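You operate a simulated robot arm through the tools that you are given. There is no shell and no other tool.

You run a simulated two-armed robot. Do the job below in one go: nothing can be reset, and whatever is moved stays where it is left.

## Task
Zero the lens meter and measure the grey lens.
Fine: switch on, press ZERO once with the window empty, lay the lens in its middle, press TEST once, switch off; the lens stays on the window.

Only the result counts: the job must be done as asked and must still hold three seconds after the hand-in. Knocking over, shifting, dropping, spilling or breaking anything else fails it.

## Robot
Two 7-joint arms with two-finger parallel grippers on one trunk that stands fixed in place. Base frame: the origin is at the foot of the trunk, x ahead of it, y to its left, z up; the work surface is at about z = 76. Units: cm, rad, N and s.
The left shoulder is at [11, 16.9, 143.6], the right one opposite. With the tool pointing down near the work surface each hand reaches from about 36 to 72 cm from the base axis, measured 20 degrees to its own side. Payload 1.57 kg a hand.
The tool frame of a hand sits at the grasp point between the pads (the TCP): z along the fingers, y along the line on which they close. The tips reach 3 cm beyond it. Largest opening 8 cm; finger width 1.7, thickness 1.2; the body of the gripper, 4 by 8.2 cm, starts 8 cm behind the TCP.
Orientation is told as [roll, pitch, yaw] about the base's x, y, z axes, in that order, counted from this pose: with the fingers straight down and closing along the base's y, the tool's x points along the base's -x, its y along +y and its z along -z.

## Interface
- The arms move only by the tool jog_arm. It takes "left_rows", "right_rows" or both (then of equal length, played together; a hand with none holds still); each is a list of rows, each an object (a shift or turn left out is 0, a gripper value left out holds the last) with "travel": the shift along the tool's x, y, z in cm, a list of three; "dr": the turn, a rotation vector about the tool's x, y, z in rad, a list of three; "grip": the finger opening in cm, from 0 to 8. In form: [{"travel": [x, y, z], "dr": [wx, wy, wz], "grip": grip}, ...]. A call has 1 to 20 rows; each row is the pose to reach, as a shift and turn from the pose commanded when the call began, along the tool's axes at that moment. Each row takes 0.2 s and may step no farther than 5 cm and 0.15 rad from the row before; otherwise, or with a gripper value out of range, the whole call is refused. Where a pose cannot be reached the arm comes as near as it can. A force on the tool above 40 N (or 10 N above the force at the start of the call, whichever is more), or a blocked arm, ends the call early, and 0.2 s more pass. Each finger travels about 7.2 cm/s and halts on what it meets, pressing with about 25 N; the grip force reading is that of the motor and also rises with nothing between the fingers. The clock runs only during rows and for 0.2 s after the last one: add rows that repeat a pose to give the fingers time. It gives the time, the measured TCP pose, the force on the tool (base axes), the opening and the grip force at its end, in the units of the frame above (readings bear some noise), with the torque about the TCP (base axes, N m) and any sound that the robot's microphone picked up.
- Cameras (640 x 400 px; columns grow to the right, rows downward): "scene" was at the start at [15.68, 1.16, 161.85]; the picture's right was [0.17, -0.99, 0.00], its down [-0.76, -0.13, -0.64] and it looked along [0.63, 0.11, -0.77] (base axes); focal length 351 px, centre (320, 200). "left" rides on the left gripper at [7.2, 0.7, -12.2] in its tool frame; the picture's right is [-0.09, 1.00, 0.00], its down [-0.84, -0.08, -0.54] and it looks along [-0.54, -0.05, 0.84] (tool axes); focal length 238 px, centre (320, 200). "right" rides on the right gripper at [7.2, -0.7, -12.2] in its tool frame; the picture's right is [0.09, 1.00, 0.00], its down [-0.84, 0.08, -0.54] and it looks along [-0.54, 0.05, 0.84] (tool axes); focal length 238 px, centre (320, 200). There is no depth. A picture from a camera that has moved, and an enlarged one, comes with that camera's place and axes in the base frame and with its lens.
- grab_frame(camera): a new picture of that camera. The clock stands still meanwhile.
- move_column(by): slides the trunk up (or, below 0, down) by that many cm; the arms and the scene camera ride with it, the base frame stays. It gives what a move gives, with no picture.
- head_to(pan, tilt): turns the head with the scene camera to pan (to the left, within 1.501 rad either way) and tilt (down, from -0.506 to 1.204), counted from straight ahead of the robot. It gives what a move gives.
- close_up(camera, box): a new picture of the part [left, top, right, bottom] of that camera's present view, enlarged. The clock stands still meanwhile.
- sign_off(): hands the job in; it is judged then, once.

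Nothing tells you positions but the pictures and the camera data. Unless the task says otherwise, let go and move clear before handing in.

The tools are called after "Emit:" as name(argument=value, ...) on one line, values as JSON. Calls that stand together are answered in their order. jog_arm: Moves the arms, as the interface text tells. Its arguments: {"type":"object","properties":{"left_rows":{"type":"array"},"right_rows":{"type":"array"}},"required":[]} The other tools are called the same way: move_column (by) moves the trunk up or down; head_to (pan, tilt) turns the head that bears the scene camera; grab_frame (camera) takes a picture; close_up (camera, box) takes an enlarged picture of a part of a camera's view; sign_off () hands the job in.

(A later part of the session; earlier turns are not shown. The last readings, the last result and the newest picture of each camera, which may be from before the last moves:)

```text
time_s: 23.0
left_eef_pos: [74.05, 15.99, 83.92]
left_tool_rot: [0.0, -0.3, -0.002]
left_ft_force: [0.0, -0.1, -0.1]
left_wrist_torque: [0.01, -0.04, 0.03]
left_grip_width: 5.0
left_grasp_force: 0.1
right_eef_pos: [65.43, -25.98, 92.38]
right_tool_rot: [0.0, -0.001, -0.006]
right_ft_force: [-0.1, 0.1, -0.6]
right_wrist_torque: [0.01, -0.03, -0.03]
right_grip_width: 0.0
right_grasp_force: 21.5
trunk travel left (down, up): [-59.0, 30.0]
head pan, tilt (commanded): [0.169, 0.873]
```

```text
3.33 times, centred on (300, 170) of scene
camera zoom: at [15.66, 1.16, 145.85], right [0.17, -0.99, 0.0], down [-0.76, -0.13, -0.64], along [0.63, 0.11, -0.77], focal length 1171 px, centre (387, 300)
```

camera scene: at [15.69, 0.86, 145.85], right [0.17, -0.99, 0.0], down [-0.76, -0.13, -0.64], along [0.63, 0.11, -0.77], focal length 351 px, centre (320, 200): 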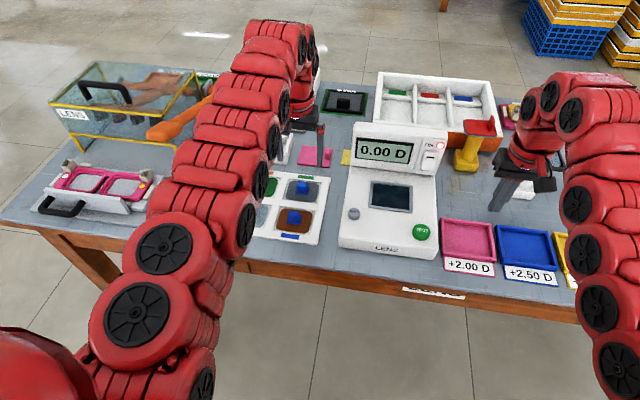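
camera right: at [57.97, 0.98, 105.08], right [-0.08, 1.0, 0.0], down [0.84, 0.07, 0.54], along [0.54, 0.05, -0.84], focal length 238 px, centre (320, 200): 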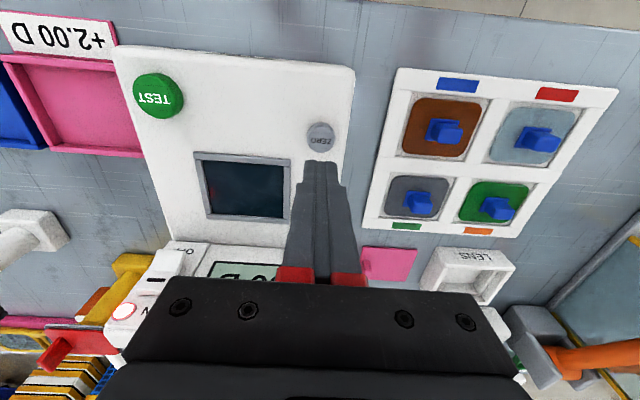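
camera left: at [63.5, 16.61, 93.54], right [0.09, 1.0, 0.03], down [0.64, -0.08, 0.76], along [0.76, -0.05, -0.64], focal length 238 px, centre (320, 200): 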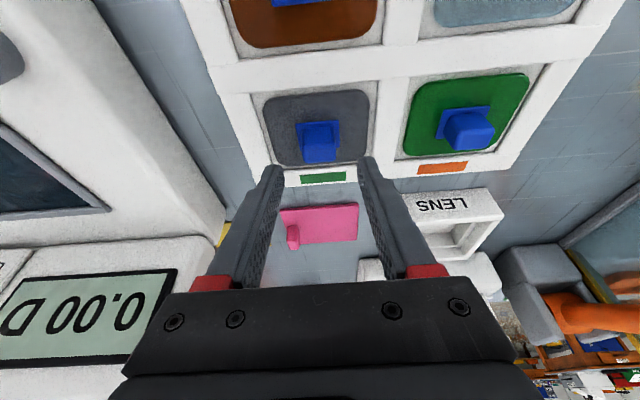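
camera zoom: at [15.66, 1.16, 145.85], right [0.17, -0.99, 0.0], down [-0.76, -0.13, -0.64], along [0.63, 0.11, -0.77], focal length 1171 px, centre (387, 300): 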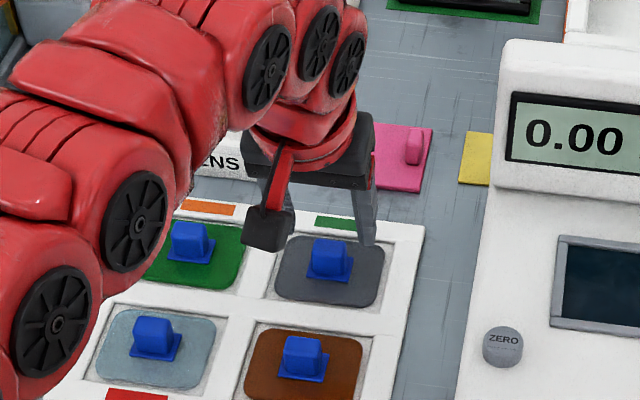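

The handle block spans x≈73.6–75.4 with its top at z≈79.8, and the fingers straddle it evenly. I'll descend to grasp height, keeping the tips just above the base plate, and check.

Emit:
jog_arm(left_rows=[{"travel": [0.35, -0.04, 0.84], "grip": 5}, {"travel": [0.7, -0.08, 1.68], "grip": 5}, {"travel": [1.04, -0.12, 2.3], "grip": 5}, {"travel": [1.04, -0.12, 2.52], "grip": 5}, {"travel": [1.04, -0.12, 2.52], "grip": 5}])

Emit:
close_up(camera="left", box=[220, 60, 420, 200])

```text
time_s: 24.2
left_eef_pos: [73.83, 15.8, 81.07]
left_tool_rot: [-0.001, -0.302, 0.001]
left_ft_force: [0.4, 0.6, 0.6]
left_wrist_torque: [0.0, 0.03, 0.0]
left_grip_width: 4.97
left_grasp_force: 0.0
right_eef_pos: [65.34, -26.07, 92.39]
right_tool_rot: [0.0, 0.0, -0.005]
right_ft_force: [0.3, -0.1, 0.6]
right_wrist_torque: [0.03, 0.0, 0.05]
right_grip_width: 0.0
right_grasp_force: 21.2
trunk travel left (down, up): [-59.0, 30.0]
head pan, tilt (commanded): [0.169, 0.873]
```

```text
2.86 times, centred on (320, 130) of left
camera zoom: at [63.31, 16.58, 90.67], right [0.09, 1.0, 0.03], down [0.64, -0.08, 0.76], along [0.76, -0.05, -0.64], focal length 681 px, centre (320, 400)
```

zoom: 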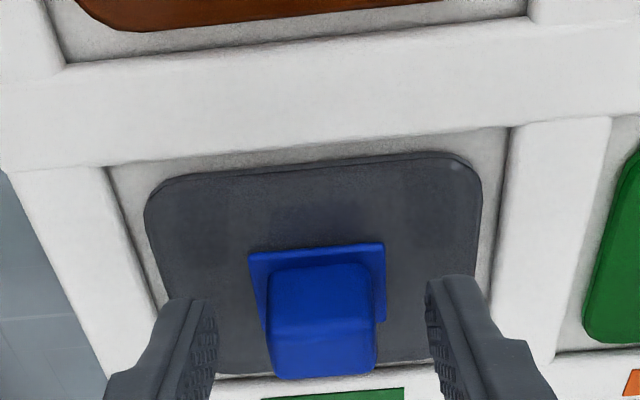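

The fingers straddle the block evenly with no contact force. Closing the grip now.

Emit:
jog_arm(left_rows=[{"travel": [0, 0, 0], "grip": 3}, {"travel": [0, 0, 0], "grip": 1.5}, {"travel": [0, 0, 0], "grip": 1}, {"travel": [0, 0, 0], "grip": 1}])

Emit:
close_up(camera="left", box=[220, 60, 420, 200])

```text
time_s: 25.2
left_eef_pos: [73.81, 15.85, 81.02]
left_tool_rot: [0.0, -0.299, 0.0]
left_ft_force: [0.6, 0.7, -0.3]
left_wrist_torque: [-0.01, 0.01, -0.01]
left_grip_width: 2.5
left_grasp_force: 25.0
right_eef_pos: [65.43, -26.04, 92.41]
right_tool_rot: [0.0, 0.001, -0.006]
right_ft_force: [0.7, 0.1, -0.5]
right_wrist_torque: [0.01, 0.0, -0.01]
right_grip_width: 0.0
right_grasp_force: 22.3
trunk travel left (down, up): [-59.0, 30.0]
head pan, tilt (commanded): [0.169, 0.873]
```

```text
2.86 times, centred on (320, 130) of left
camera zoom: at [63.31, 16.59, 90.68], right [0.09, 1.0, 0.03], down [0.64, -0.08, 0.76], along [0.76, -0.05, -0.64], focal length 681 px, centre (320, 400)
```

zoom: 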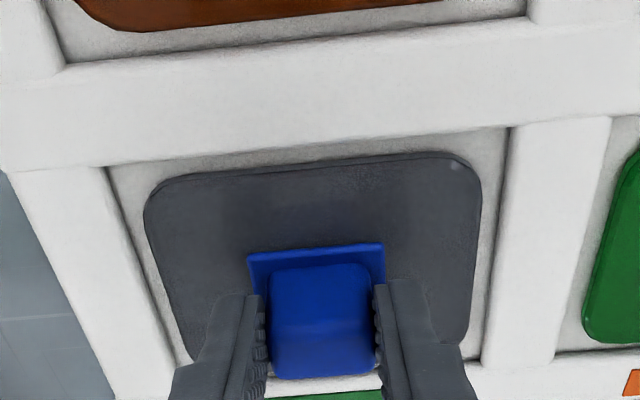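

Gripped at 2.5 cm with 25 N. Lifting straight up.

Emit:
jog_arm(left_rows=[{"travel": [-0.15, 0, -0.48], "grip": 1}, {"travel": [-0.44, 0, -1.43], "grip": 1}, {"travel": [-0.89, 0, -2.87], "grip": 1}, {"travel": [-1.48, 0, -4.78], "grip": 1}, {"travel": [-2.07, 0, -6.69], "grip": 1}, {"travel": [-2.07, 0, -6.69], "grip": 1}])

Emit:
grab_frame(camera="left")

Emit:
grab_frame(camera="scene")

```text
time_s: 26.6
left_eef_pos: [73.79, 15.75, 87.98]
left_tool_rot: [-0.001, -0.299, -0.001]
left_ft_force: [0.1, 0.3, -0.3]
left_wrist_torque: [0.01, 0.02, 0.03]
left_grip_width: 2.52
left_grasp_force: 25.1
right_eef_pos: [65.36, -26.07, 92.43]
right_tool_rot: [-0.001, 0.0, -0.005]
right_ft_force: [0.3, -0.1, -0.4]
right_wrist_torque: [0.02, 0.0, 0.02]
right_grip_width: 0.01
right_grasp_force: 21.5
trunk travel left (down, up): [-59.0, 30.0]
head pan, tilt (commanded): [0.169, 0.873]
```

```text
taken
camera left: at [63.31, 16.51, 97.61], right [0.09, 1.0, 0.03], down [0.64, -0.08, 0.76], along [0.76, -0.05, -0.64], focal length 238 px, centre (320, 200)
```

left: 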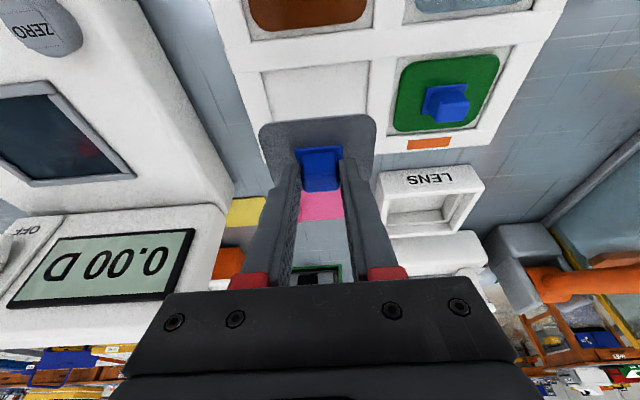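

```text
taken
camera scene: at [15.7, 1.16, 145.85], right [0.17, -0.99, 0.0], down [-0.76, -0.13, -0.64], along [0.63, 0.11, -0.77], focal length 351 px, centre (320, 200)
```

scene: 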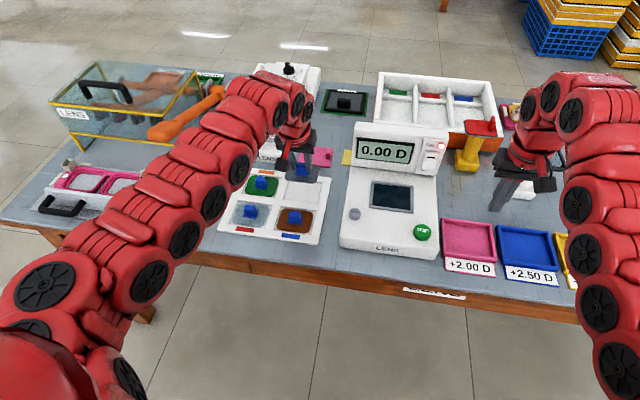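

The lens is lifted level and the tray slot is empty. I'll carry it toward the window in short steps, checking reach as I go.

Emit:
jog_arm(left_rows=[{"travel": [0.16, -2, -0.4], "grip": 1}, {"travel": [0.3, -4, -0.8], "grip": 1}, {"travel": [0.47, -6, -1.19], "grip": 1}, {"travel": [0.47, -8, -1.19], "grip": 1}, {"travel": [0.47, -10, -1.19], "grip": 1}, {"travel": [0.47, -10, -1.19], "grip": 1}])

```text
time_s: 28.0
left_eef_pos: [73.09, 6.0, 88.93]
left_tool_rot: [0.0, -0.3, 0.0]
left_ft_force: [-0.1, -0.4, -0.9]
left_wrist_torque: [0.01, 0.02, -0.01]
left_grip_width: 2.5
left_grasp_force: 25.2
right_eef_pos: [65.37, -25.95, 92.36]
right_tool_rot: [-0.001, 0.0, -0.006]
right_ft_force: [0.3, 0.2, 0.4]
right_wrist_torque: [-0.06, 0.0, 0.0]
right_grip_width: 0.01
right_grasp_force: 21.2
trunk travel left (down, up): [-59.0, 30.0]
head pan, tilt (commanded): [0.169, 0.873]
```

Still in reach and steady. Continuing toward the window.

Emit:
jog_arm(left_rows=[{"travel": [0.24, -2, -0.07], "grip": 1}, {"travel": [0.48, -4, -0.14], "grip": 1}, {"travel": [0.72, -6, -0.22], "grip": 1}, {"travel": [0.72, -6, -0.22], "grip": 1}])

Emit:
grab_frame(camera="left")

```text
time_s: 29.0
left_eef_pos: [72.2, -0.0, 89.01]
left_tool_rot: [0.0, -0.299, 0.002]
left_ft_force: [0.2, 0.0, -0.8]
left_wrist_torque: [0.0, 0.01, 0.04]
left_grip_width: 2.48
left_grasp_force: 25.6
right_eef_pos: [65.42, -25.97, 92.47]
right_tool_rot: [0.0, 0.001, -0.004]
right_ft_force: [-0.2, -0.1, 0.9]
right_wrist_torque: [0.02, 0.01, -0.02]
right_grip_width: 0.01
right_grasp_force: 21.3
trunk travel left (down, up): [-59.0, 30.0]
head pan, tilt (commanded): [0.169, 0.873]
```

```text
taken
camera left: at [61.68, 0.63, 98.69], right [0.09, 1.0, 0.03], down [0.64, -0.08, 0.76], along [0.76, -0.05, -0.64], focal length 238 px, centre (320, 200)
```

left: 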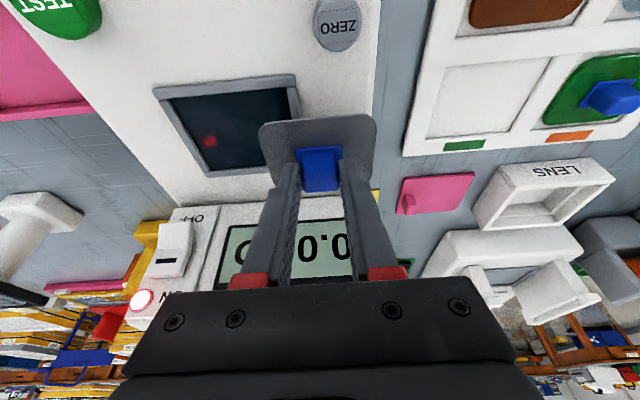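

The window is clearly in view, centred near [72.85, -6.45]. I'll move the lens over it.

Emit:
jog_arm(left_rows=[{"travel": [0.03, -2.1, 0], "grip": 1}, {"travel": [0.06, -4.2, 0], "grip": 1}, {"travel": [0.1, -6.4, 0], "grip": 1}, {"travel": [0.1, -6.4, 0], "grip": 1}])

Emit:
grab_frame(camera="left")

Emit:
close_up(camera="scene", box=[320, 110, 460, 260])

Emit:
grab_frame(camera="right")

```text
time_s: 30.0
left_eef_pos: [72.16, -6.47, 89.12]
left_tool_rot: [-0.003, -0.3, -0.002]
left_ft_force: [-0.2, 0.2, 0.1]
left_wrist_torque: [0.01, 0.01, 0.0]
left_grip_width: 2.49
left_grasp_force: 24.9
right_eef_pos: [65.44, -25.95, 92.52]
right_tool_rot: [-0.001, 0.001, -0.007]
right_ft_force: [0.2, 0.8, -0.3]
right_wrist_torque: [0.01, 0.01, 0.01]
right_grip_width: 0.02
right_grasp_force: 21.1
trunk travel left (down, up): [-59.0, 30.0]
head pan, tilt (commanded): [0.169, 0.873]
```

```text
taken
camera left: at [61.7, -5.78, 98.69], right [0.09, 1.0, 0.03], down [0.64, -0.08, 0.76], along [0.76, -0.05, -0.64], focal length 238 px, centre (320, 200)
```

left: 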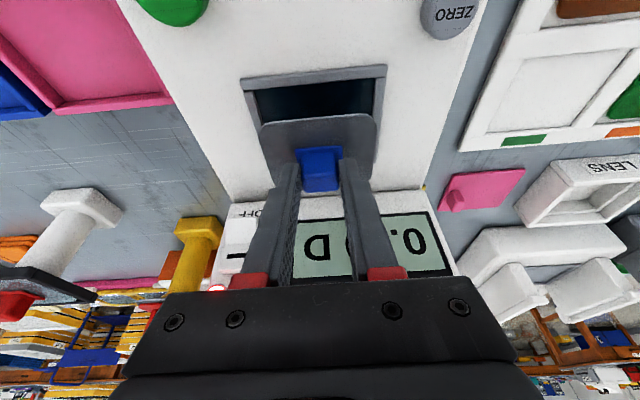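

```text
2.67 times, centred on (390, 185) of scene
camera zoom: at [15.68, 1.23, 145.85], right [0.17, -0.99, 0.0], down [-0.76, -0.13, -0.64], along [0.63, 0.11, -0.77], focal length 937 px, centre (133, 240)
```

zoom: 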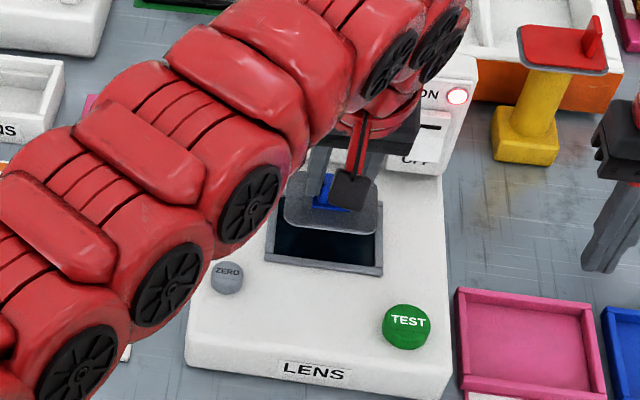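

```text
taken
camera right: at [58.12, -26.6, 104.52], right [-0.09, 1.0, 0.0], down [0.84, 0.07, 0.54], along [0.54, 0.05, -0.84], focal length 238 px, centre (320, 200)
```

right: 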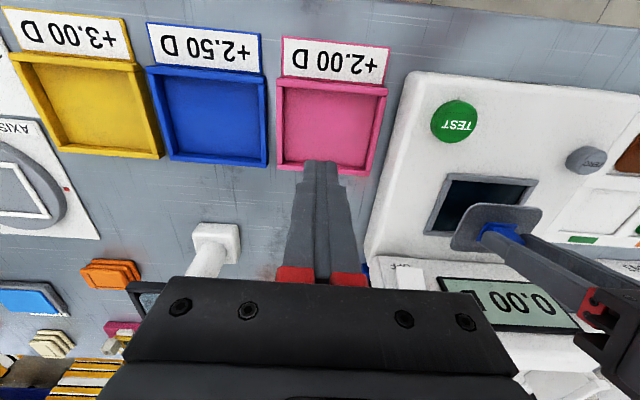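

The lens hovers over the window, aligned to within about 2 mm. I'll lower it 2.2 cm with a small y correction and recheck against the rim.

Emit:
jog_arm(left_rows=[{"travel": [0.23, -0.05, 0.7], "grip": 1}, {"travel": [0.46, -0.1, 1.4], "grip": 1}, {"travel": [0.7, -0.13, 2.09], "grip": 1}, {"travel": [0.7, -0.13, 2.09], "grip": 1}])

Emit:
close_up(camera="left", box=[200, 40, 440, 210])

Emit:
close_up(camera="scene", box=[360, 150, 440, 220])

Emit:
close_up(camera="right", box=[400, 130, 600, 290])

```text
time_s: 31.0
left_eef_pos: [71.99, -6.68, 86.86]
left_tool_rot: [-0.001, -0.299, 0.002]
left_ft_force: [-0.7, -0.1, -1.3]
left_wrist_torque: [0.0, 0.03, 0.0]
left_grip_width: 2.51
left_grasp_force: 25.2
right_eef_pos: [65.48, -26.17, 92.36]
right_tool_rot: [0.001, 0.0, -0.004]
right_ft_force: [0.1, 0.8, 0.2]
right_wrist_torque: [-0.01, -0.01, -0.02]
right_grip_width: 0.01
right_grasp_force: 20.9
trunk travel left (down, up): [-59.0, 30.0]
head pan, tilt (commanded): [0.169, 0.873]
```

```text
2.35 times, centred on (320, 125) of left
camera zoom: at [61.63, -5.97, 96.48], right [0.09, 1.0, 0.03], down [0.64, -0.08, 0.76], along [0.76, -0.05, -0.64], focal length 561 px, centre (320, 376)
```

zoom: 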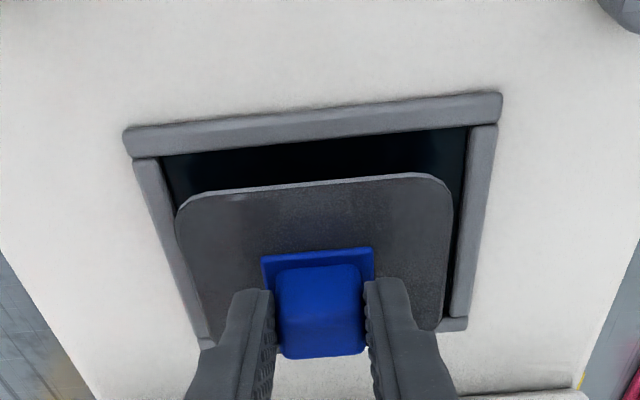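

```text
5.71 times, centred on (400, 185) of scene
camera zoom: at [15.67, 1.16, 145.85], right [0.17, -0.99, 0.0], down [-0.76, -0.13, -0.64], along [0.63, 0.11, -0.77], focal length 2008 px, centre (-137, 286)
```

zoom: 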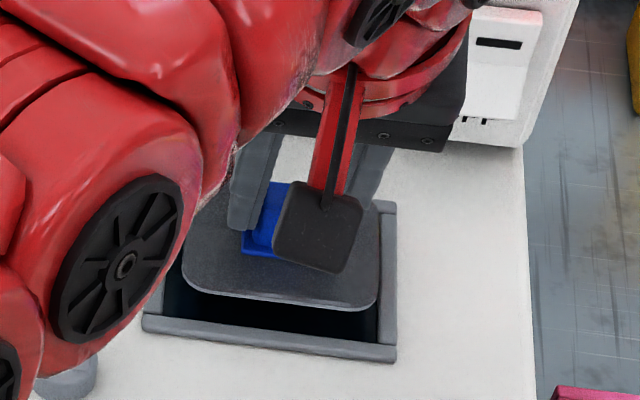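

```text
2.50 times, centred on (500, 210) of right
camera zoom: at [58.11, -26.66, 104.51], right [-0.09, 1.0, 0.0], down [0.84, 0.07, 0.54], along [0.54, 0.05, -0.84], focal length 596 px, centre (-130, 175)
```

zoom: 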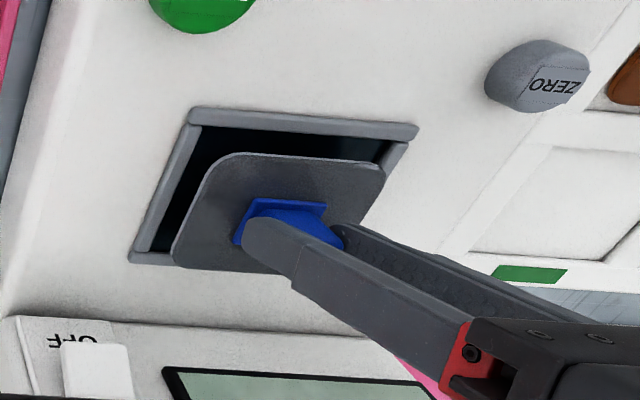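

The lens matches the inner opening of the window, with about 4 mm margin all round. I'll lower it slowly and check the force.

Emit:
jog_arm(left_rows=[{"travel": [0.08, 0.12, 0.35], "grip": 1}, {"travel": [0.15, 0.12, 0.68], "grip": 1}, {"travel": [0.22, 0.12, 0.98], "grip": 1}, {"travel": [0.22, 0.12, 0.98], "grip": 1}])

Emit:
close_up(camera="left", box=[200, 40, 440, 210])

Emit:
close_up(camera="scene", box=[360, 150, 440, 220])

```text
time_s: 32.0
left_eef_pos: [72.21, -6.45, 85.77]
left_tool_rot: [0.0, -0.298, 0.0]
left_ft_force: [-0.5, -0.2, 0.7]
left_wrist_torque: [0.0, 0.01, 0.0]
left_grip_width: 2.49
left_grasp_force: 24.8
right_eef_pos: [65.41, -26.08, 92.42]
right_tool_rot: [-0.001, 0.0, -0.005]
right_ft_force: [-0.8, 0.6, -0.4]
right_wrist_torque: [0.0, 0.03, -0.01]
right_grip_width: 0.0
right_grasp_force: 20.7
trunk travel left (down, up): [-59.0, 30.0]
head pan, tilt (commanded): [0.169, 0.873]
```

```text
2.35 times, centred on (320, 125) of left
camera zoom: at [61.68, -5.86, 95.46], right [0.09, 1.0, 0.03], down [0.64, -0.08, 0.76], along [0.76, -0.05, -0.64], focal length 561 px, centre (320, 376)
```

zoom: 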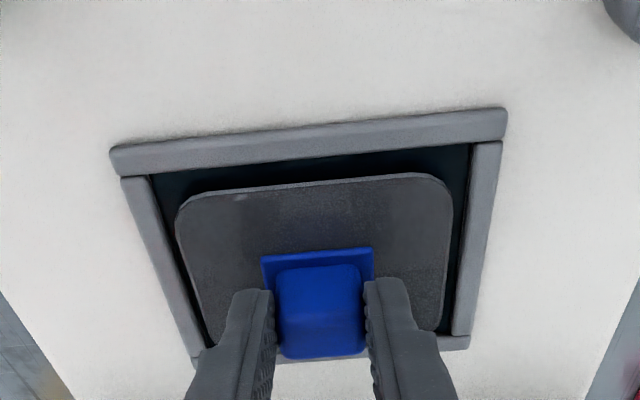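

```text
5.71 times, centred on (400, 185) of scene
camera zoom: at [15.68, 1.15, 145.85], right [0.17, -0.99, 0.0], down [-0.76, -0.13, -0.64], along [0.63, 0.11, -0.77], focal length 2008 px, centre (-137, 286)
```

zoom: 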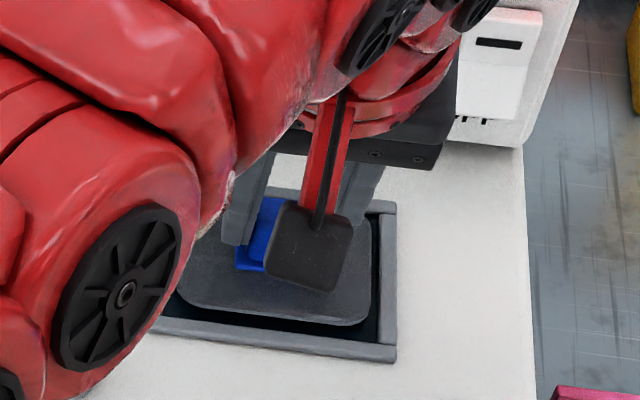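

The gaps look even on all sides and there's no contact yet. I'll continue down in small steps.

Emit:
jog_arm(left_rows=[{"travel": [0.03, 0, 0.1], "grip": 1}, {"travel": [0.07, 0, 0.2], "grip": 1}, {"travel": [0.1, 0, 0.3], "grip": 1}])

```text
time_s: 32.8
left_eef_pos: [72.32, -6.58, 85.61]
left_tool_rot: [-0.001, -0.302, -0.001]
left_ft_force: [1.6, -0.3, 1.6]
left_wrist_torque: [0.06, 0.0, 0.04]
left_grip_width: 2.5
left_grasp_force: 24.5
right_eef_pos: [65.4, -26.01, 92.43]
right_tool_rot: [0.001, -0.001, -0.006]
right_ft_force: [-0.3, 0.4, 0.8]
right_wrist_torque: [0.04, -0.03, 0.01]
right_grip_width: 0.0
right_grasp_force: 21.7
trunk travel left (down, up): [-59.0, 30.0]
head pan, tilt (commanded): [0.169, 0.873]
```

Emit:
jog_arm(left_rows=[{"travel": [0.03, 0, 0.1], "grip": 1}, {"travel": [0.07, 0, 0.2], "grip": 1}, {"travel": [0.07, 0, 0.2], "grip": 1}])

Emit:
close_up(camera="left", box=[200, 40, 440, 210])

Emit:
close_up(camera="scene", box=[360, 150, 440, 220])

```text
time_s: 33.6
left_eef_pos: [72.08, -6.47, 85.5]
left_tool_rot: [-0.002, -0.305, -0.001]
left_ft_force: [6.2, -2.5, 19.6]
left_wrist_torque: [-0.05, 0.06, 0.0]
left_grip_width: 2.52
left_grasp_force: 25.0
right_eef_pos: [65.39, -26.16, 92.58]
right_tool_rot: [0.0, -0.001, -0.006]
right_ft_force: [-0.1, -0.4, 0.0]
right_wrist_torque: [-0.01, 0.04, 0.02]
right_grip_width: 0.01
right_grasp_force: 21.9
trunk travel left (down, up): [-59.0, 30.0]
head pan, tilt (commanded): [0.169, 0.873]
```

```text
2.35 times, centred on (320, 125) of left
camera zoom: at [61.65, -5.81, 95.09], right [0.09, 1.0, 0.03], down [0.64, -0.08, 0.77], along [0.77, -0.05, -0.64], focal length 561 px, centre (320, 376)
```

zoom: 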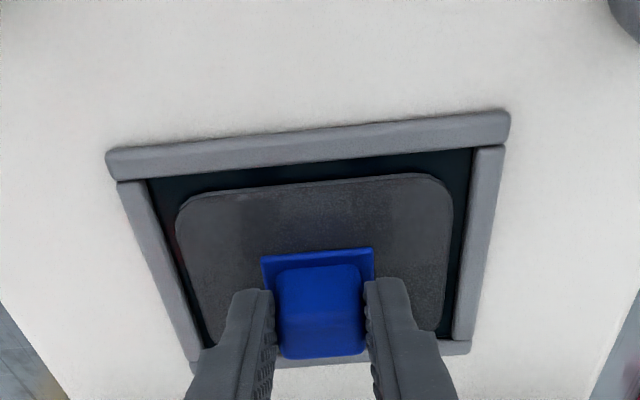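

```text
5.71 times, centred on (400, 185) of scene
camera zoom: at [15.48, 1.15, 145.9], right [0.17, -0.99, 0.0], down [-0.75, -0.13, -0.64], along [0.63, 0.11, -0.77], focal length 2008 px, centre (-137, 286)
```

zoom: 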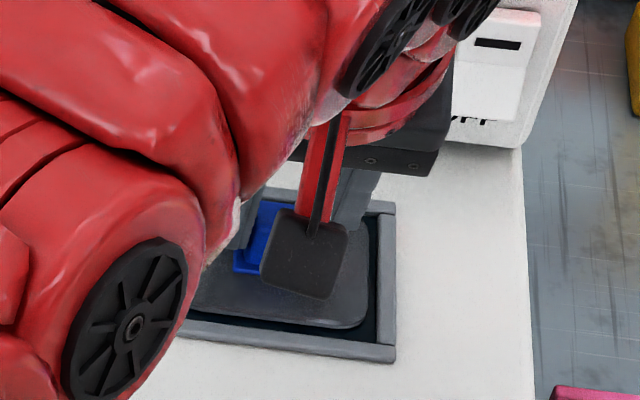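

The lens has touched down with 19.6 N upward force. I'll check the far edge from the right camera before releasing.

Emit:
close_up(camera="right", box=[420, 140, 560, 260])

```text
3.33 times, centred on (490, 200) of right
camera zoom: at [57.98, -26.67, 104.61], right [-0.09, 1.0, 0.0], down [0.84, 0.07, 0.54], along [0.54, 0.05, -0.84], focal length 794 px, centre (-247, 200)
```

zoom: 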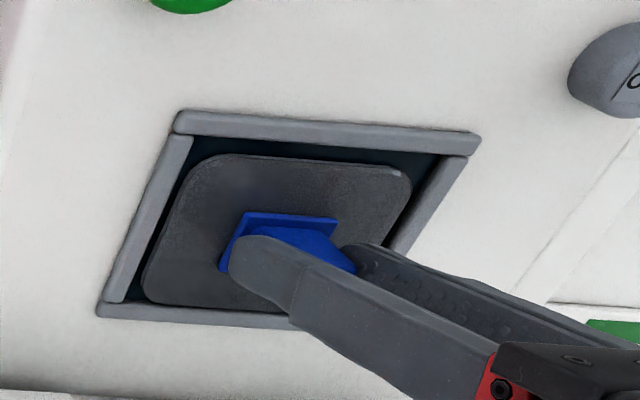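

Emit:
close_up(camera="right", box=[435, 195, 495, 245])

Emit:
close_up(camera="scene", box=[385, 170, 425, 215])

Emit:
close_up(camera="left", box=[260, 140, 420, 220])

```text
8.00 times, centred on (465, 220) of right
camera zoom: at [57.98, -26.67, 104.61], right [-0.09, 1.0, 0.0], down [0.84, 0.07, 0.54], along [0.54, 0.05, -0.84], focal length 1907 px, centre (-840, 40)
```

zoom: 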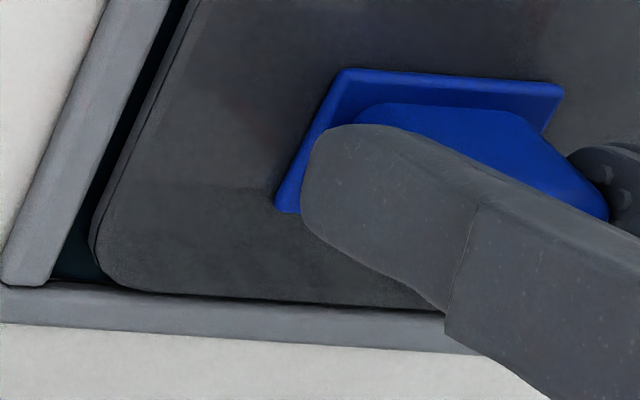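

```text
8.89 times, centred on (405, 192) of scene
camera zoom: at [15.48, 1.15, 145.9], right [0.17, -0.99, 0.0], down [-0.75, -0.13, -0.64], along [0.63, 0.11, -0.77], focal length 3123 px, centre (-436, 267)
```

zoom: 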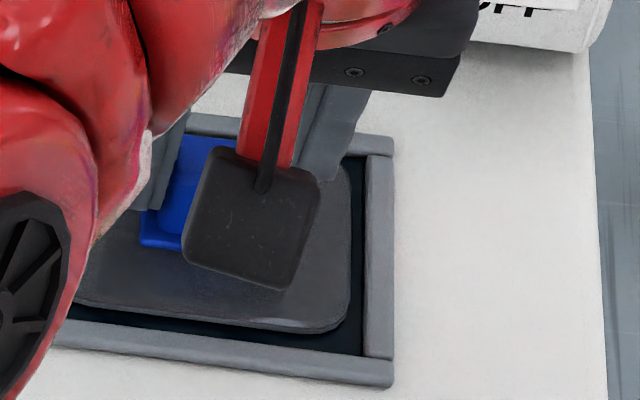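

```text
4.00 times, centred on (340, 180) of left
camera zoom: at [61.65, -5.81, 95.09], right [0.09, 1.0, 0.03], down [0.64, -0.08, 0.77], along [0.77, -0.05, -0.64], focal length 953 px, centre (240, 280)
```

zoom: 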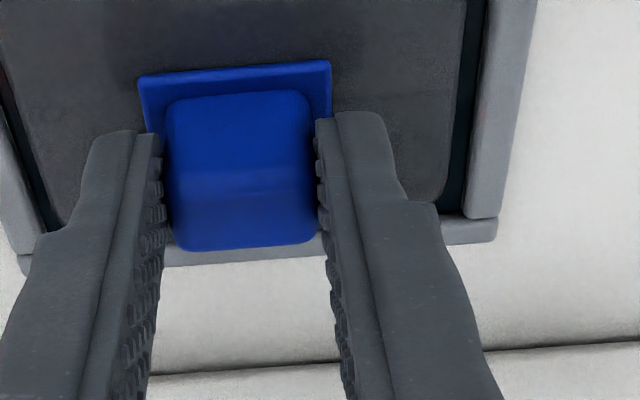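

The lens sits inside the rim on the glass, perhaps 1–2 mm toward the far side. I'll unload the force with a slight lift and nudge it 1.5 mm toward the near side before releasing.

Emit:
jog_arm(left_rows=[{"travel": [-0.1, 0, -0.29], "grip": 1}, {"travel": [0.04, 0, -0.33], "grip": 1}, {"travel": [0.04, 0, -0.33], "grip": 1}])

Emit:
close_up(camera="right", box=[420, 140, 560, 260])

Emit:
close_up(camera="left", box=[200, 40, 440, 210])

```text
time_s: 34.4
left_eef_pos: [71.89, -6.49, 85.57]
left_tool_rot: [0.001, -0.296, 0.001]
left_ft_force: [0.0, 1.5, 8.9]
left_wrist_torque: [0.02, -0.31, 0.0]
left_grip_width: 2.49
left_grasp_force: 24.5
right_eef_pos: [65.35, -26.06, 92.53]
right_tool_rot: [-0.001, -0.001, -0.004]
right_ft_force: [-0.2, -0.2, -1.1]
right_wrist_torque: [-0.01, 0.02, -0.01]
right_grip_width: 0.01
right_grasp_force: 21.5
trunk travel left (down, up): [-59.0, 30.0]
head pan, tilt (commanded): [0.169, 0.873]
```

```text
3.33 times, centred on (490, 200) of right
camera zoom: at [58.04, -26.64, 104.55], right [-0.09, 1.0, 0.0], down [0.84, 0.07, 0.54], along [0.54, 0.05, -0.84], focal length 794 px, centre (-247, 200)
```

zoom: 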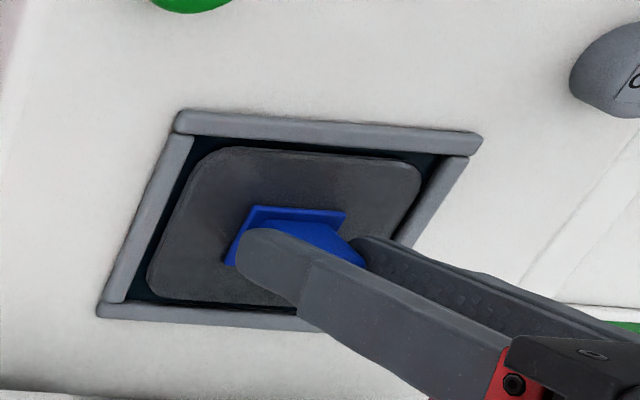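

```text
2.35 times, centred on (320, 125) of left
camera zoom: at [61.45, -5.74, 95.18], right [0.09, 1.0, 0.03], down [0.64, -0.08, 0.76], along [0.76, -0.05, -0.65], focal length 561 px, centre (320, 376)
```

zoom: 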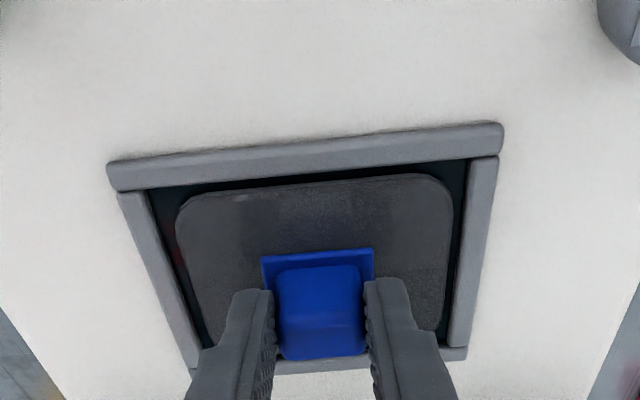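

The lens is now centred, with even gaps on all sides and light contact. Opening the fingers to release it.

Emit:
jog_arm(left_rows=[{"travel": [-0.015, 0, -0.05], "grip": 2}, {"travel": [-0.015, 0, -0.05], "grip": 3.5}, {"travel": [-0.015, 0, -0.05], "grip": 5}, {"travel": [-0.015, 0, -0.05], "grip": 5}])

Emit:
close_up(camera="right", box=[420, 140, 560, 260])

Emit:
close_up(camera="left", box=[200, 40, 440, 210])

```text
time_s: 35.4
left_eef_pos: [71.99, -6.54, 85.52]
left_tool_rot: [0.0, -0.3, 0.0]
left_ft_force: [-0.1, -0.9, 0.3]
left_wrist_torque: [0.0, -0.02, -0.01]
left_grip_width: 5.01
left_grasp_force: 0.0
right_eef_pos: [65.44, -26.03, 92.37]
right_tool_rot: [0.0, 0.0, -0.005]
right_ft_force: [-0.3, -0.4, 0.4]
right_wrist_torque: [-0.01, 0.03, 0.02]
right_grip_width: 0.0
right_grasp_force: 22.0
trunk travel left (down, up): [-59.0, 30.0]
head pan, tilt (commanded): [0.169, 0.873]
```

```text
3.33 times, centred on (490, 200) of right
camera zoom: at [58.11, -26.66, 104.5], right [-0.09, 1.0, 0.0], down [0.84, 0.07, 0.54], along [0.54, 0.05, -0.84], focal length 794 px, centre (-247, 200)
```

zoom: 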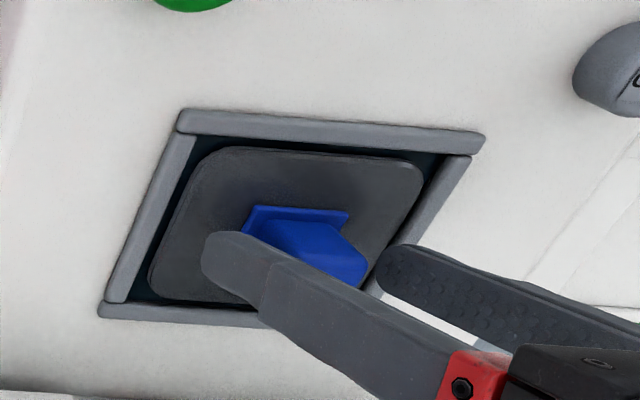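

```text
2.35 times, centred on (320, 125) of left
camera zoom: at [61.59, -5.76, 95.27], right [0.09, 1.0, 0.03], down [0.64, -0.08, 0.76], along [0.76, -0.05, -0.64], focal length 561 px, centre (320, 376)
```

zoom: 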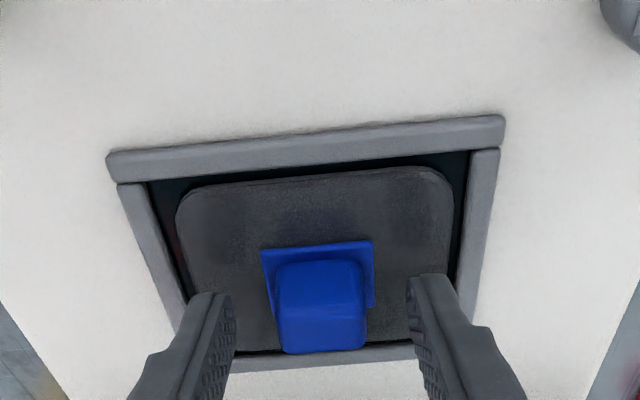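

Released: the lens lies flat and centred. I'll lift the left hand straight up, then withdraw to its own side.

Emit:
jog_arm(left_rows=[{"travel": [-0.15, 0, -0.48], "grip": 5}, {"travel": [-0.44, 0, -1.43], "grip": 5}, {"travel": [-0.74, 0, -2.39], "grip": 5}, {"travel": [-1.03, 0, -3.34], "grip": 5}, {"travel": [-1.03, 0.5, -3.5], "grip": 5}, {"travel": [-1.03, 4, -3.5], "grip": 5}, {"travel": [-1.03, 8, -3.5], "grip": 5}, {"travel": [-1.03, 12, -3.5], "grip": 5}, {"travel": [-1.03, 16, -3.5], "grip": 5}, {"travel": [-1.03, 20, -3.5], "grip": 5}, {"travel": [-1.03, 24, -3.5], "grip": 5}, {"travel": [-1.03, 28, -3.5], "grip": 5}, {"travel": [-1.03, 32, -3.5], "grip": 5}])

Emit:
grab_frame(camera="scene")

Emit:
close_up(camera="scene", box=[330, 110, 460, 260])

Emit:
grab_frame(camera="right")

```text
time_s: 38.2
left_eef_pos: [71.69, 25.44, 89.28]
left_tool_rot: [-0.002, -0.299, -0.001]
left_ft_force: [0.2, -0.2, -0.4]
left_wrist_torque: [-0.02, 0.03, 0.01]
left_grip_width: 5.03
left_grasp_force: 0.1
right_eef_pos: [65.4, -25.99, 92.35]
right_tool_rot: [-0.002, 0.001, -0.005]
right_ft_force: [-0.8, 1.0, 0.4]
right_wrist_torque: [0.01, 0.0, -0.01]
right_grip_width: 0.0
right_grasp_force: 20.9
trunk travel left (down, up): [-59.0, 30.0]
head pan, tilt (commanded): [0.169, 0.873]
```

```text
taken
camera scene: at [15.68, 1.27, 145.85], right [0.17, -0.99, 0.0], down [-0.76, -0.13, -0.64], along [0.63, 0.11, -0.77], focal length 351 px, centre (320, 200)
```

scene: 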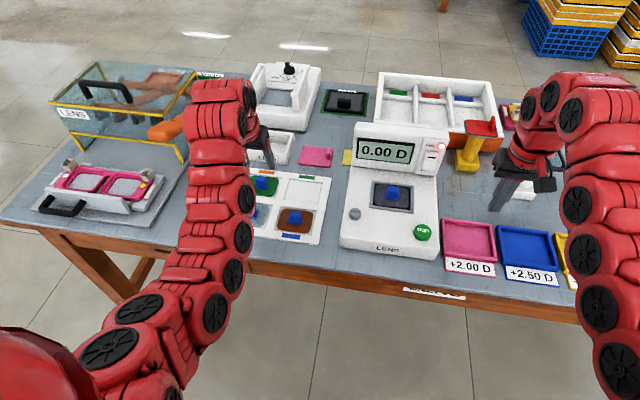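

```text
2.67 times, centred on (395, 185) of scene
camera zoom: at [15.68, 1.27, 145.85], right [0.17, -0.99, 0.0], down [-0.76, -0.13, -0.64], along [0.63, 0.11, -0.77], focal length 937 px, centre (120, 240)
```

zoom: 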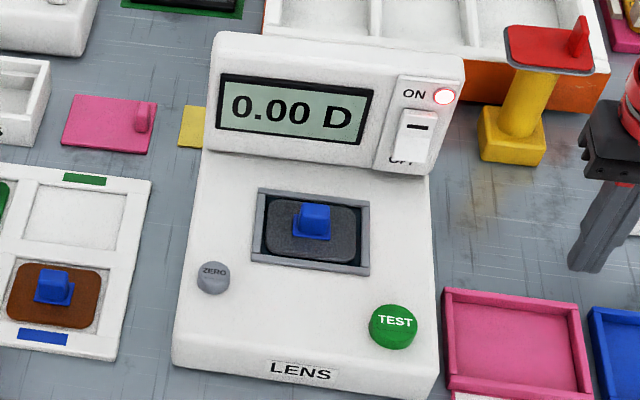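

```text
taken
camera right: at [58.11, -26.57, 104.53], right [-0.09, 1.0, 0.0], down [0.84, 0.07, 0.54], along [0.54, 0.05, -0.84], focal length 238 px, centre (320, 200)
```

right: 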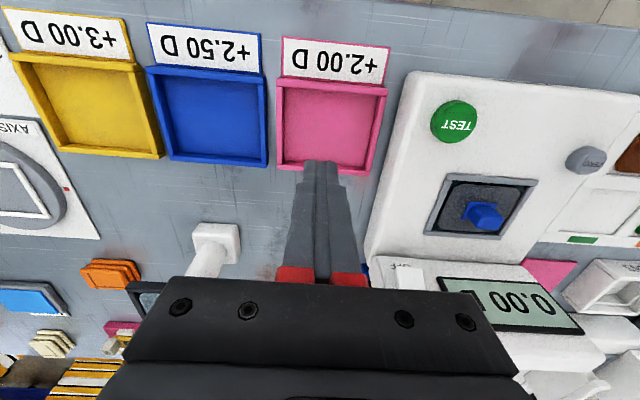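

The lens lies centred in the window and TEST is at about [63.1, -13.5, 82.3]. I'll move the right hand above TEST, staying clear.

Emit:
jog_arm(right_rows=[{"travel": [0.5, 2.5, 0.5], "grip": 0}, {"travel": [1.0, 5.0, 1.0], "grip": 0}, {"travel": [1.5, 7.5, 1.5], "grip": 0}, {"travel": [1.9, 10.0, 2.0], "grip": 0}, {"travel": [2.3, 12.45, 2.3], "grip": 0}, {"travel": [2.3, 12.45, 2.3], "grip": 0}])

Emit:
grab_frame(camera="right")

Emit:
close_up(camera="scene", box=[360, 160, 480, 260])

```text
time_s: 39.6
left_eef_pos: [71.67, 25.53, 89.39]
left_tool_rot: [-0.001, -0.301, -0.001]
left_ft_force: [-0.7, -0.9, 1.1]
left_wrist_torque: [0.0, -0.01, -0.01]
left_grip_width: 5.01
left_grasp_force: 0.0
right_eef_pos: [64.58, -14.96, 89.69]
right_tool_rot: [-0.001, -0.001, -0.006]
right_ft_force: [0.1, -0.7, 1.1]
right_wrist_torque: [0.02, -0.03, 0.03]
right_grip_width: 0.0
right_grasp_force: 21.2
right hand out of reach, approached as far as the arm can: row 3, 4, 5, 6
trunk travel left (down, up): [-59.0, 30.0]
head pan, tilt (commanded): [0.169, 0.873]
```

```text
taken
camera right: at [57.24, -15.6, 101.78], right [-0.09, 1.0, 0.0], down [0.84, 0.07, 0.54], along [0.54, 0.05, -0.84], focal length 238 px, centre (320, 200)
```

right: 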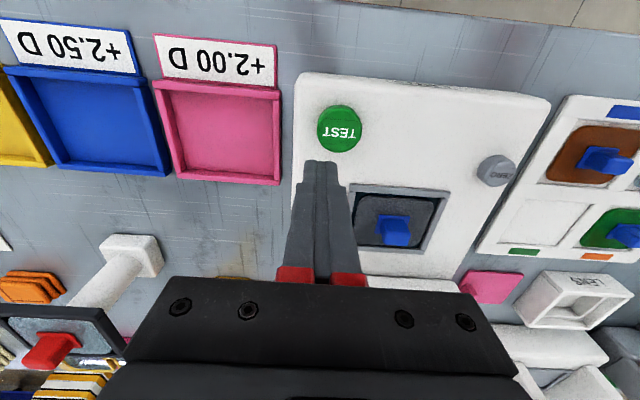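

```text
4.00 times, centred on (420, 210) of scene
camera zoom: at [15.5, 1.12, 145.88], right [0.17, -0.99, 0.0], down [-0.75, -0.13, -0.64], along [0.63, 0.11, -0.77], focal length 1405 px, centre (-80, 160)
```

zoom: 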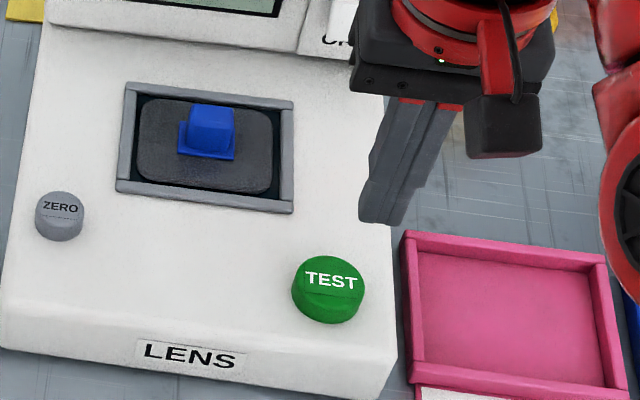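

The arm needs the trunk a little higher to get this close to the body, so I'll raise it and finish aligning above TEST.

Emit:
move_column(by=8)

Emit:
jog_arm(right_rows=[{"travel": [0.0, 0.0, 2.5], "grip": 0}, {"travel": [0.5, 0.5, 5.0], "grip": 0}, {"travel": [1.0, 1.0, 7.0], "grip": 0}, {"travel": [1.4, 1.4, 8.0], "grip": 0}, {"travel": [1.4, 1.4, 8.0], "grip": 0}])

Emit:
grab_frame(camera="right")

Emit:
close_up(camera="scene", box=[340, 130, 500, 270])

```text
time_s: 40.8
left_eef_pos: [71.75, 25.53, 97.31]
left_tool_rot: [0.002, -0.297, 0.001]
left_ft_force: [0.4, -1.0, 0.2]
left_wrist_torque: [-0.02, 0.01, 0.01]
left_grip_width: 5.02
left_grasp_force: 0.0
right_eef_pos: [64.66, -14.95, 97.54]
right_tool_rot: [0.001, -0.001, -0.005]
right_ft_force: [0.1, 0.7, 0.6]
right_wrist_torque: [0.0, 0.04, 0.0]
right_grip_width: 0.0
right_grasp_force: 21.2
trunk travel left (down, up): [-67.0, 22.0]
head pan, tilt (commanded): [0.169, 0.873]
```

```text
time_s: 42.0
left_eef_pos: [71.76, 25.5, 97.29]
left_tool_rot: [0.0, -0.302, 0.0]
left_ft_force: [0.5, 0.2, 1.0]
left_wrist_torque: [0.0, 0.01, 0.02]
left_grip_width: 5.01
left_grasp_force: 0.0
right_eef_pos: [63.33, -13.69, 89.5]
right_tool_rot: [-0.001, 0.0, -0.006]
right_ft_force: [-0.5, -1.0, -0.1]
right_wrist_torque: [0.01, 0.0, -0.02]
right_grip_width: 0.01
right_grasp_force: 21.0
trunk travel left (down, up): [-67.0, 22.0]
head pan, tilt (commanded): [0.169, 0.873]
```

```text
taken
camera right: at [56.0, -14.25, 101.68], right [-0.09, 1.0, 0.0], down [0.84, 0.07, 0.54], along [0.54, 0.05, -0.84], focal length 238 px, centre (320, 200)
```

right: 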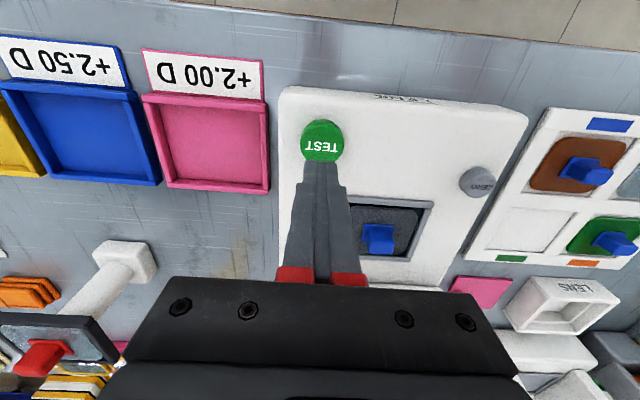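

```text
2.86 times, centred on (420, 200) of scene
camera zoom: at [15.67, 1.15, 153.85], right [0.17, -0.99, 0.0], down [-0.76, -0.13, -0.64], along [0.63, 0.11, -0.77], focal length 1004 px, centre (34, 200)
```

zoom: 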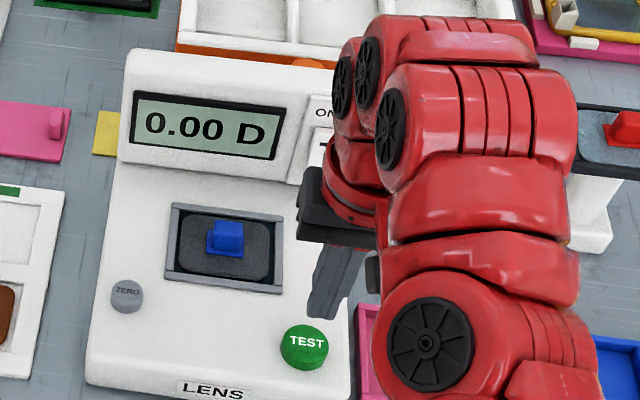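

TEST is under the fingertips apart from about 6 mm in x. I'll correct that and press it slowly once.

Emit:
jog_arm(right_rows=[{"travel": [0.4, 0.1, 1.0], "grip": 0}, {"travel": [0.6, 0.1, 2.2], "grip": 0}, {"travel": [0.6, 0.1, 3.0], "grip": 0}, {"travel": [0.6, 0.1, 3.3], "grip": 0}, {"travel": [0.6, 0.1, 3.55], "grip": 0}, {"travel": [0.6, 0.1, 3.8], "grip": 0}, {"travel": [0.6, 0.1, 4.05], "grip": 0}, {"travel": [0.6, 0.1, 4.3], "grip": 0}, {"travel": [0.6, 0.1, 4.55], "grip": 0}, {"travel": [0.6, 0.1, 4.75], "grip": 0}])

Emit:
grab_frame(camera="scene")

Emit:
grab_frame(camera="right")

```text
time_s: 44.2
left_eef_pos: [71.78, 25.53, 97.37]
left_tool_rot: [0.0, -0.3, -0.001]
left_ft_force: [-0.5, -1.5, 0.0]
left_wrist_torque: [-0.01, 0.0, 0.0]
left_grip_width: 5.0
left_grasp_force: 0.0
right_eef_pos: [62.64, -13.59, 84.93]
right_tool_rot: [0.0, -0.001, -0.006]
right_ft_force: [1.4, -1.7, 3.4]
right_wrist_torque: [-0.02, -0.01, 0.04]
right_grip_width: 0.02
right_grasp_force: 21.2
trunk travel left (down, up): [-67.0, 22.0]
head pan, tilt (commanded): [0.169, 0.873]
heard: click
```

```text
taken
camera scene: at [15.66, 1.14, 153.86], right [0.17, -0.99, 0.0], down [-0.76, -0.13, -0.64], along [0.63, 0.11, -0.77], focal length 351 px, centre (320, 200)
```

scene: 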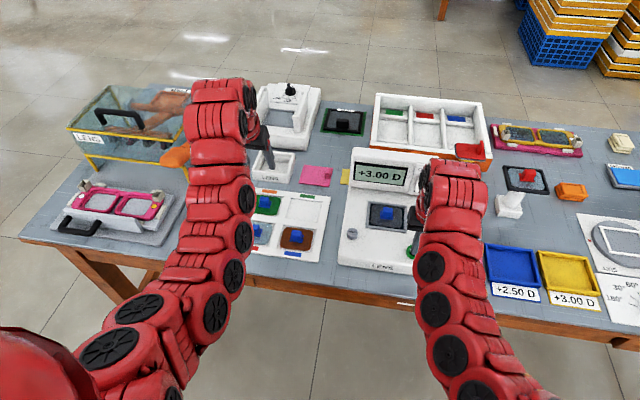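

```text
taken
camera right: at [55.33, -14.19, 96.96], right [-0.09, 1.0, 0.0], down [0.84, 0.07, 0.54], along [0.54, 0.05, -0.84], focal length 238 px, centre (320, 200)
```

right: 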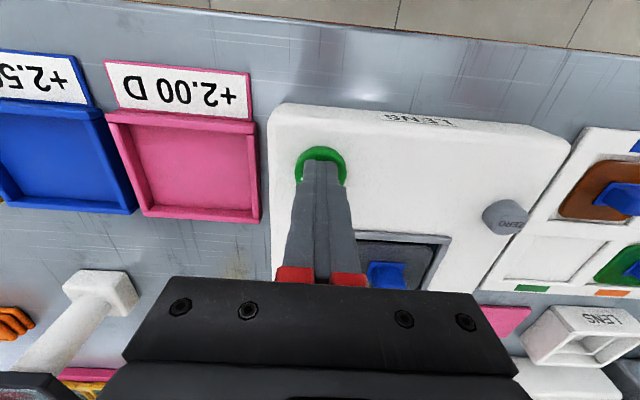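

TEST clicked and the display shows +3.00 D. I'll lift off and pitch the right fingers forward to stage in front of the switch's lower end.

Emit:
jog_arm(right_rows=[{"travel": [0, 0, -2], "grip": 0}, {"travel": [0, 0, -4], "grip": 0}, {"travel": [0, 0, -5.5], "grip": 0}, {"travel": [-1.2, -0.15, -5.5], "dr": [0, -0.125, 0], "grip": 0}, {"travel": [-2.4, -0.3, -5.5], "dr": [0, -0.25, 0], "grip": 0}, {"travel": [-3.6, -0.45, -5.5], "dr": [0, -0.375, 0], "grip": 0}, {"travel": [-4.8, -0.6, -5.5], "dr": [0, -0.5, 0], "grip": 0}, {"travel": [-6.0, -0.75, -5.5], "dr": [0, -0.625, 0], "grip": 0}, {"travel": [-7.4, -0.9, -5.5], "dr": [0, -0.75, 0], "grip": 0}, {"travel": [-7.4, -0.9, -5.5], "dr": [0, -0.75, 0], "grip": 0}])

Emit:
grab_frame(camera="scene")

Emit:
close_up(camera="right", box=[240, 60, 500, 260])

Emit:
close_up(camera="scene", box=[340, 140, 460, 240])

```text
time_s: 46.4
left_eef_pos: [71.73, 25.5, 97.35]
left_tool_rot: [-0.002, -0.3, 0.0]
left_ft_force: [-0.2, -0.3, 0.1]
left_wrist_torque: [0.02, -0.01, 0.0]
left_grip_width: 4.99
left_grasp_force: 0.0
right_eef_pos: [70.1, -14.45, 90.31]
right_tool_rot: [-0.001, -0.752, -0.003]
right_ft_force: [-0.4, -0.2, 0.2]
right_wrist_torque: [0.0, -0.01, 0.0]
right_grip_width: 0.01
right_grasp_force: 21.1
trunk travel left (down, up): [-67.0, 22.0]
head pan, tilt (commanded): [0.169, 0.873]
```

```text
taken
camera scene: at [15.68, 1.17, 153.85], right [0.17, -0.99, 0.0], down [-0.76, -0.13, -0.64], along [0.63, 0.11, -0.77], focal length 351 px, centre (320, 200)
```

scene: 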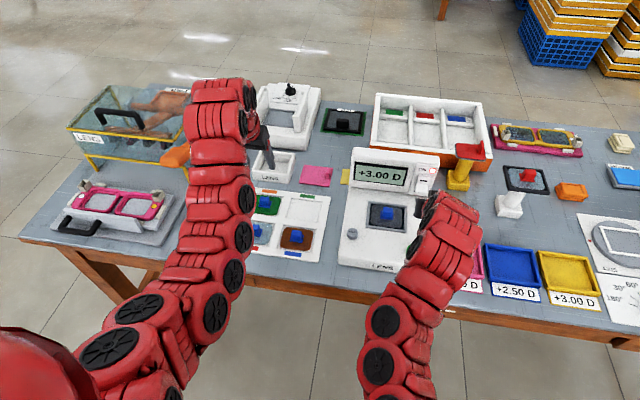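

```text
2.00 times, centred on (370, 160) of right
camera zoom: at [56.32, -15.04, 94.23], right [-0.06, 1.0, -0.06], down [0.24, 0.08, 0.97], along [0.97, 0.05, -0.24], focal length 477 px, centre (220, 280)
```

zoom: 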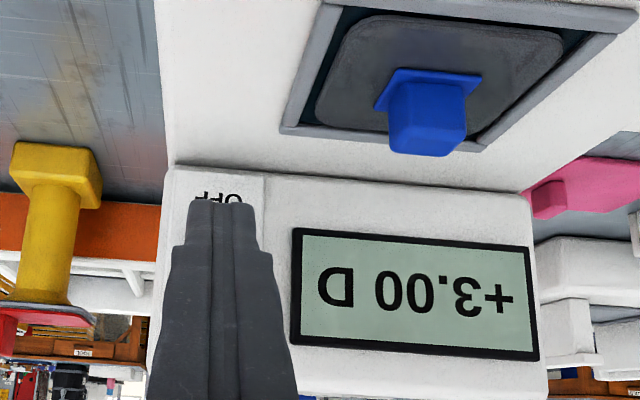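

```text
4.00 times, centred on (400, 190) of scene
camera zoom: at [15.68, 1.17, 153.85], right [0.17, -0.99, 0.0], down [-0.76, -0.13, -0.64], along [0.63, 0.11, -0.77], focal length 1405 px, centre (0, 240)
```

zoom: 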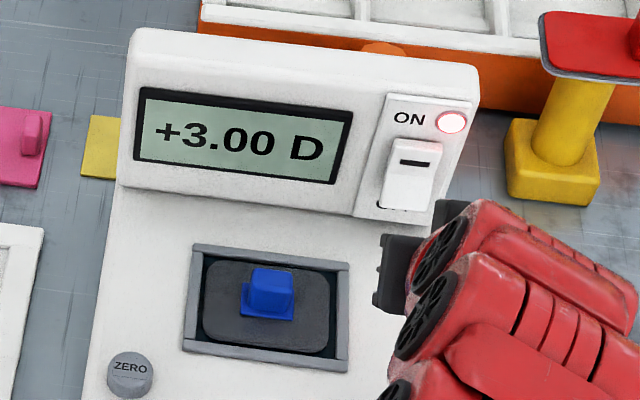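

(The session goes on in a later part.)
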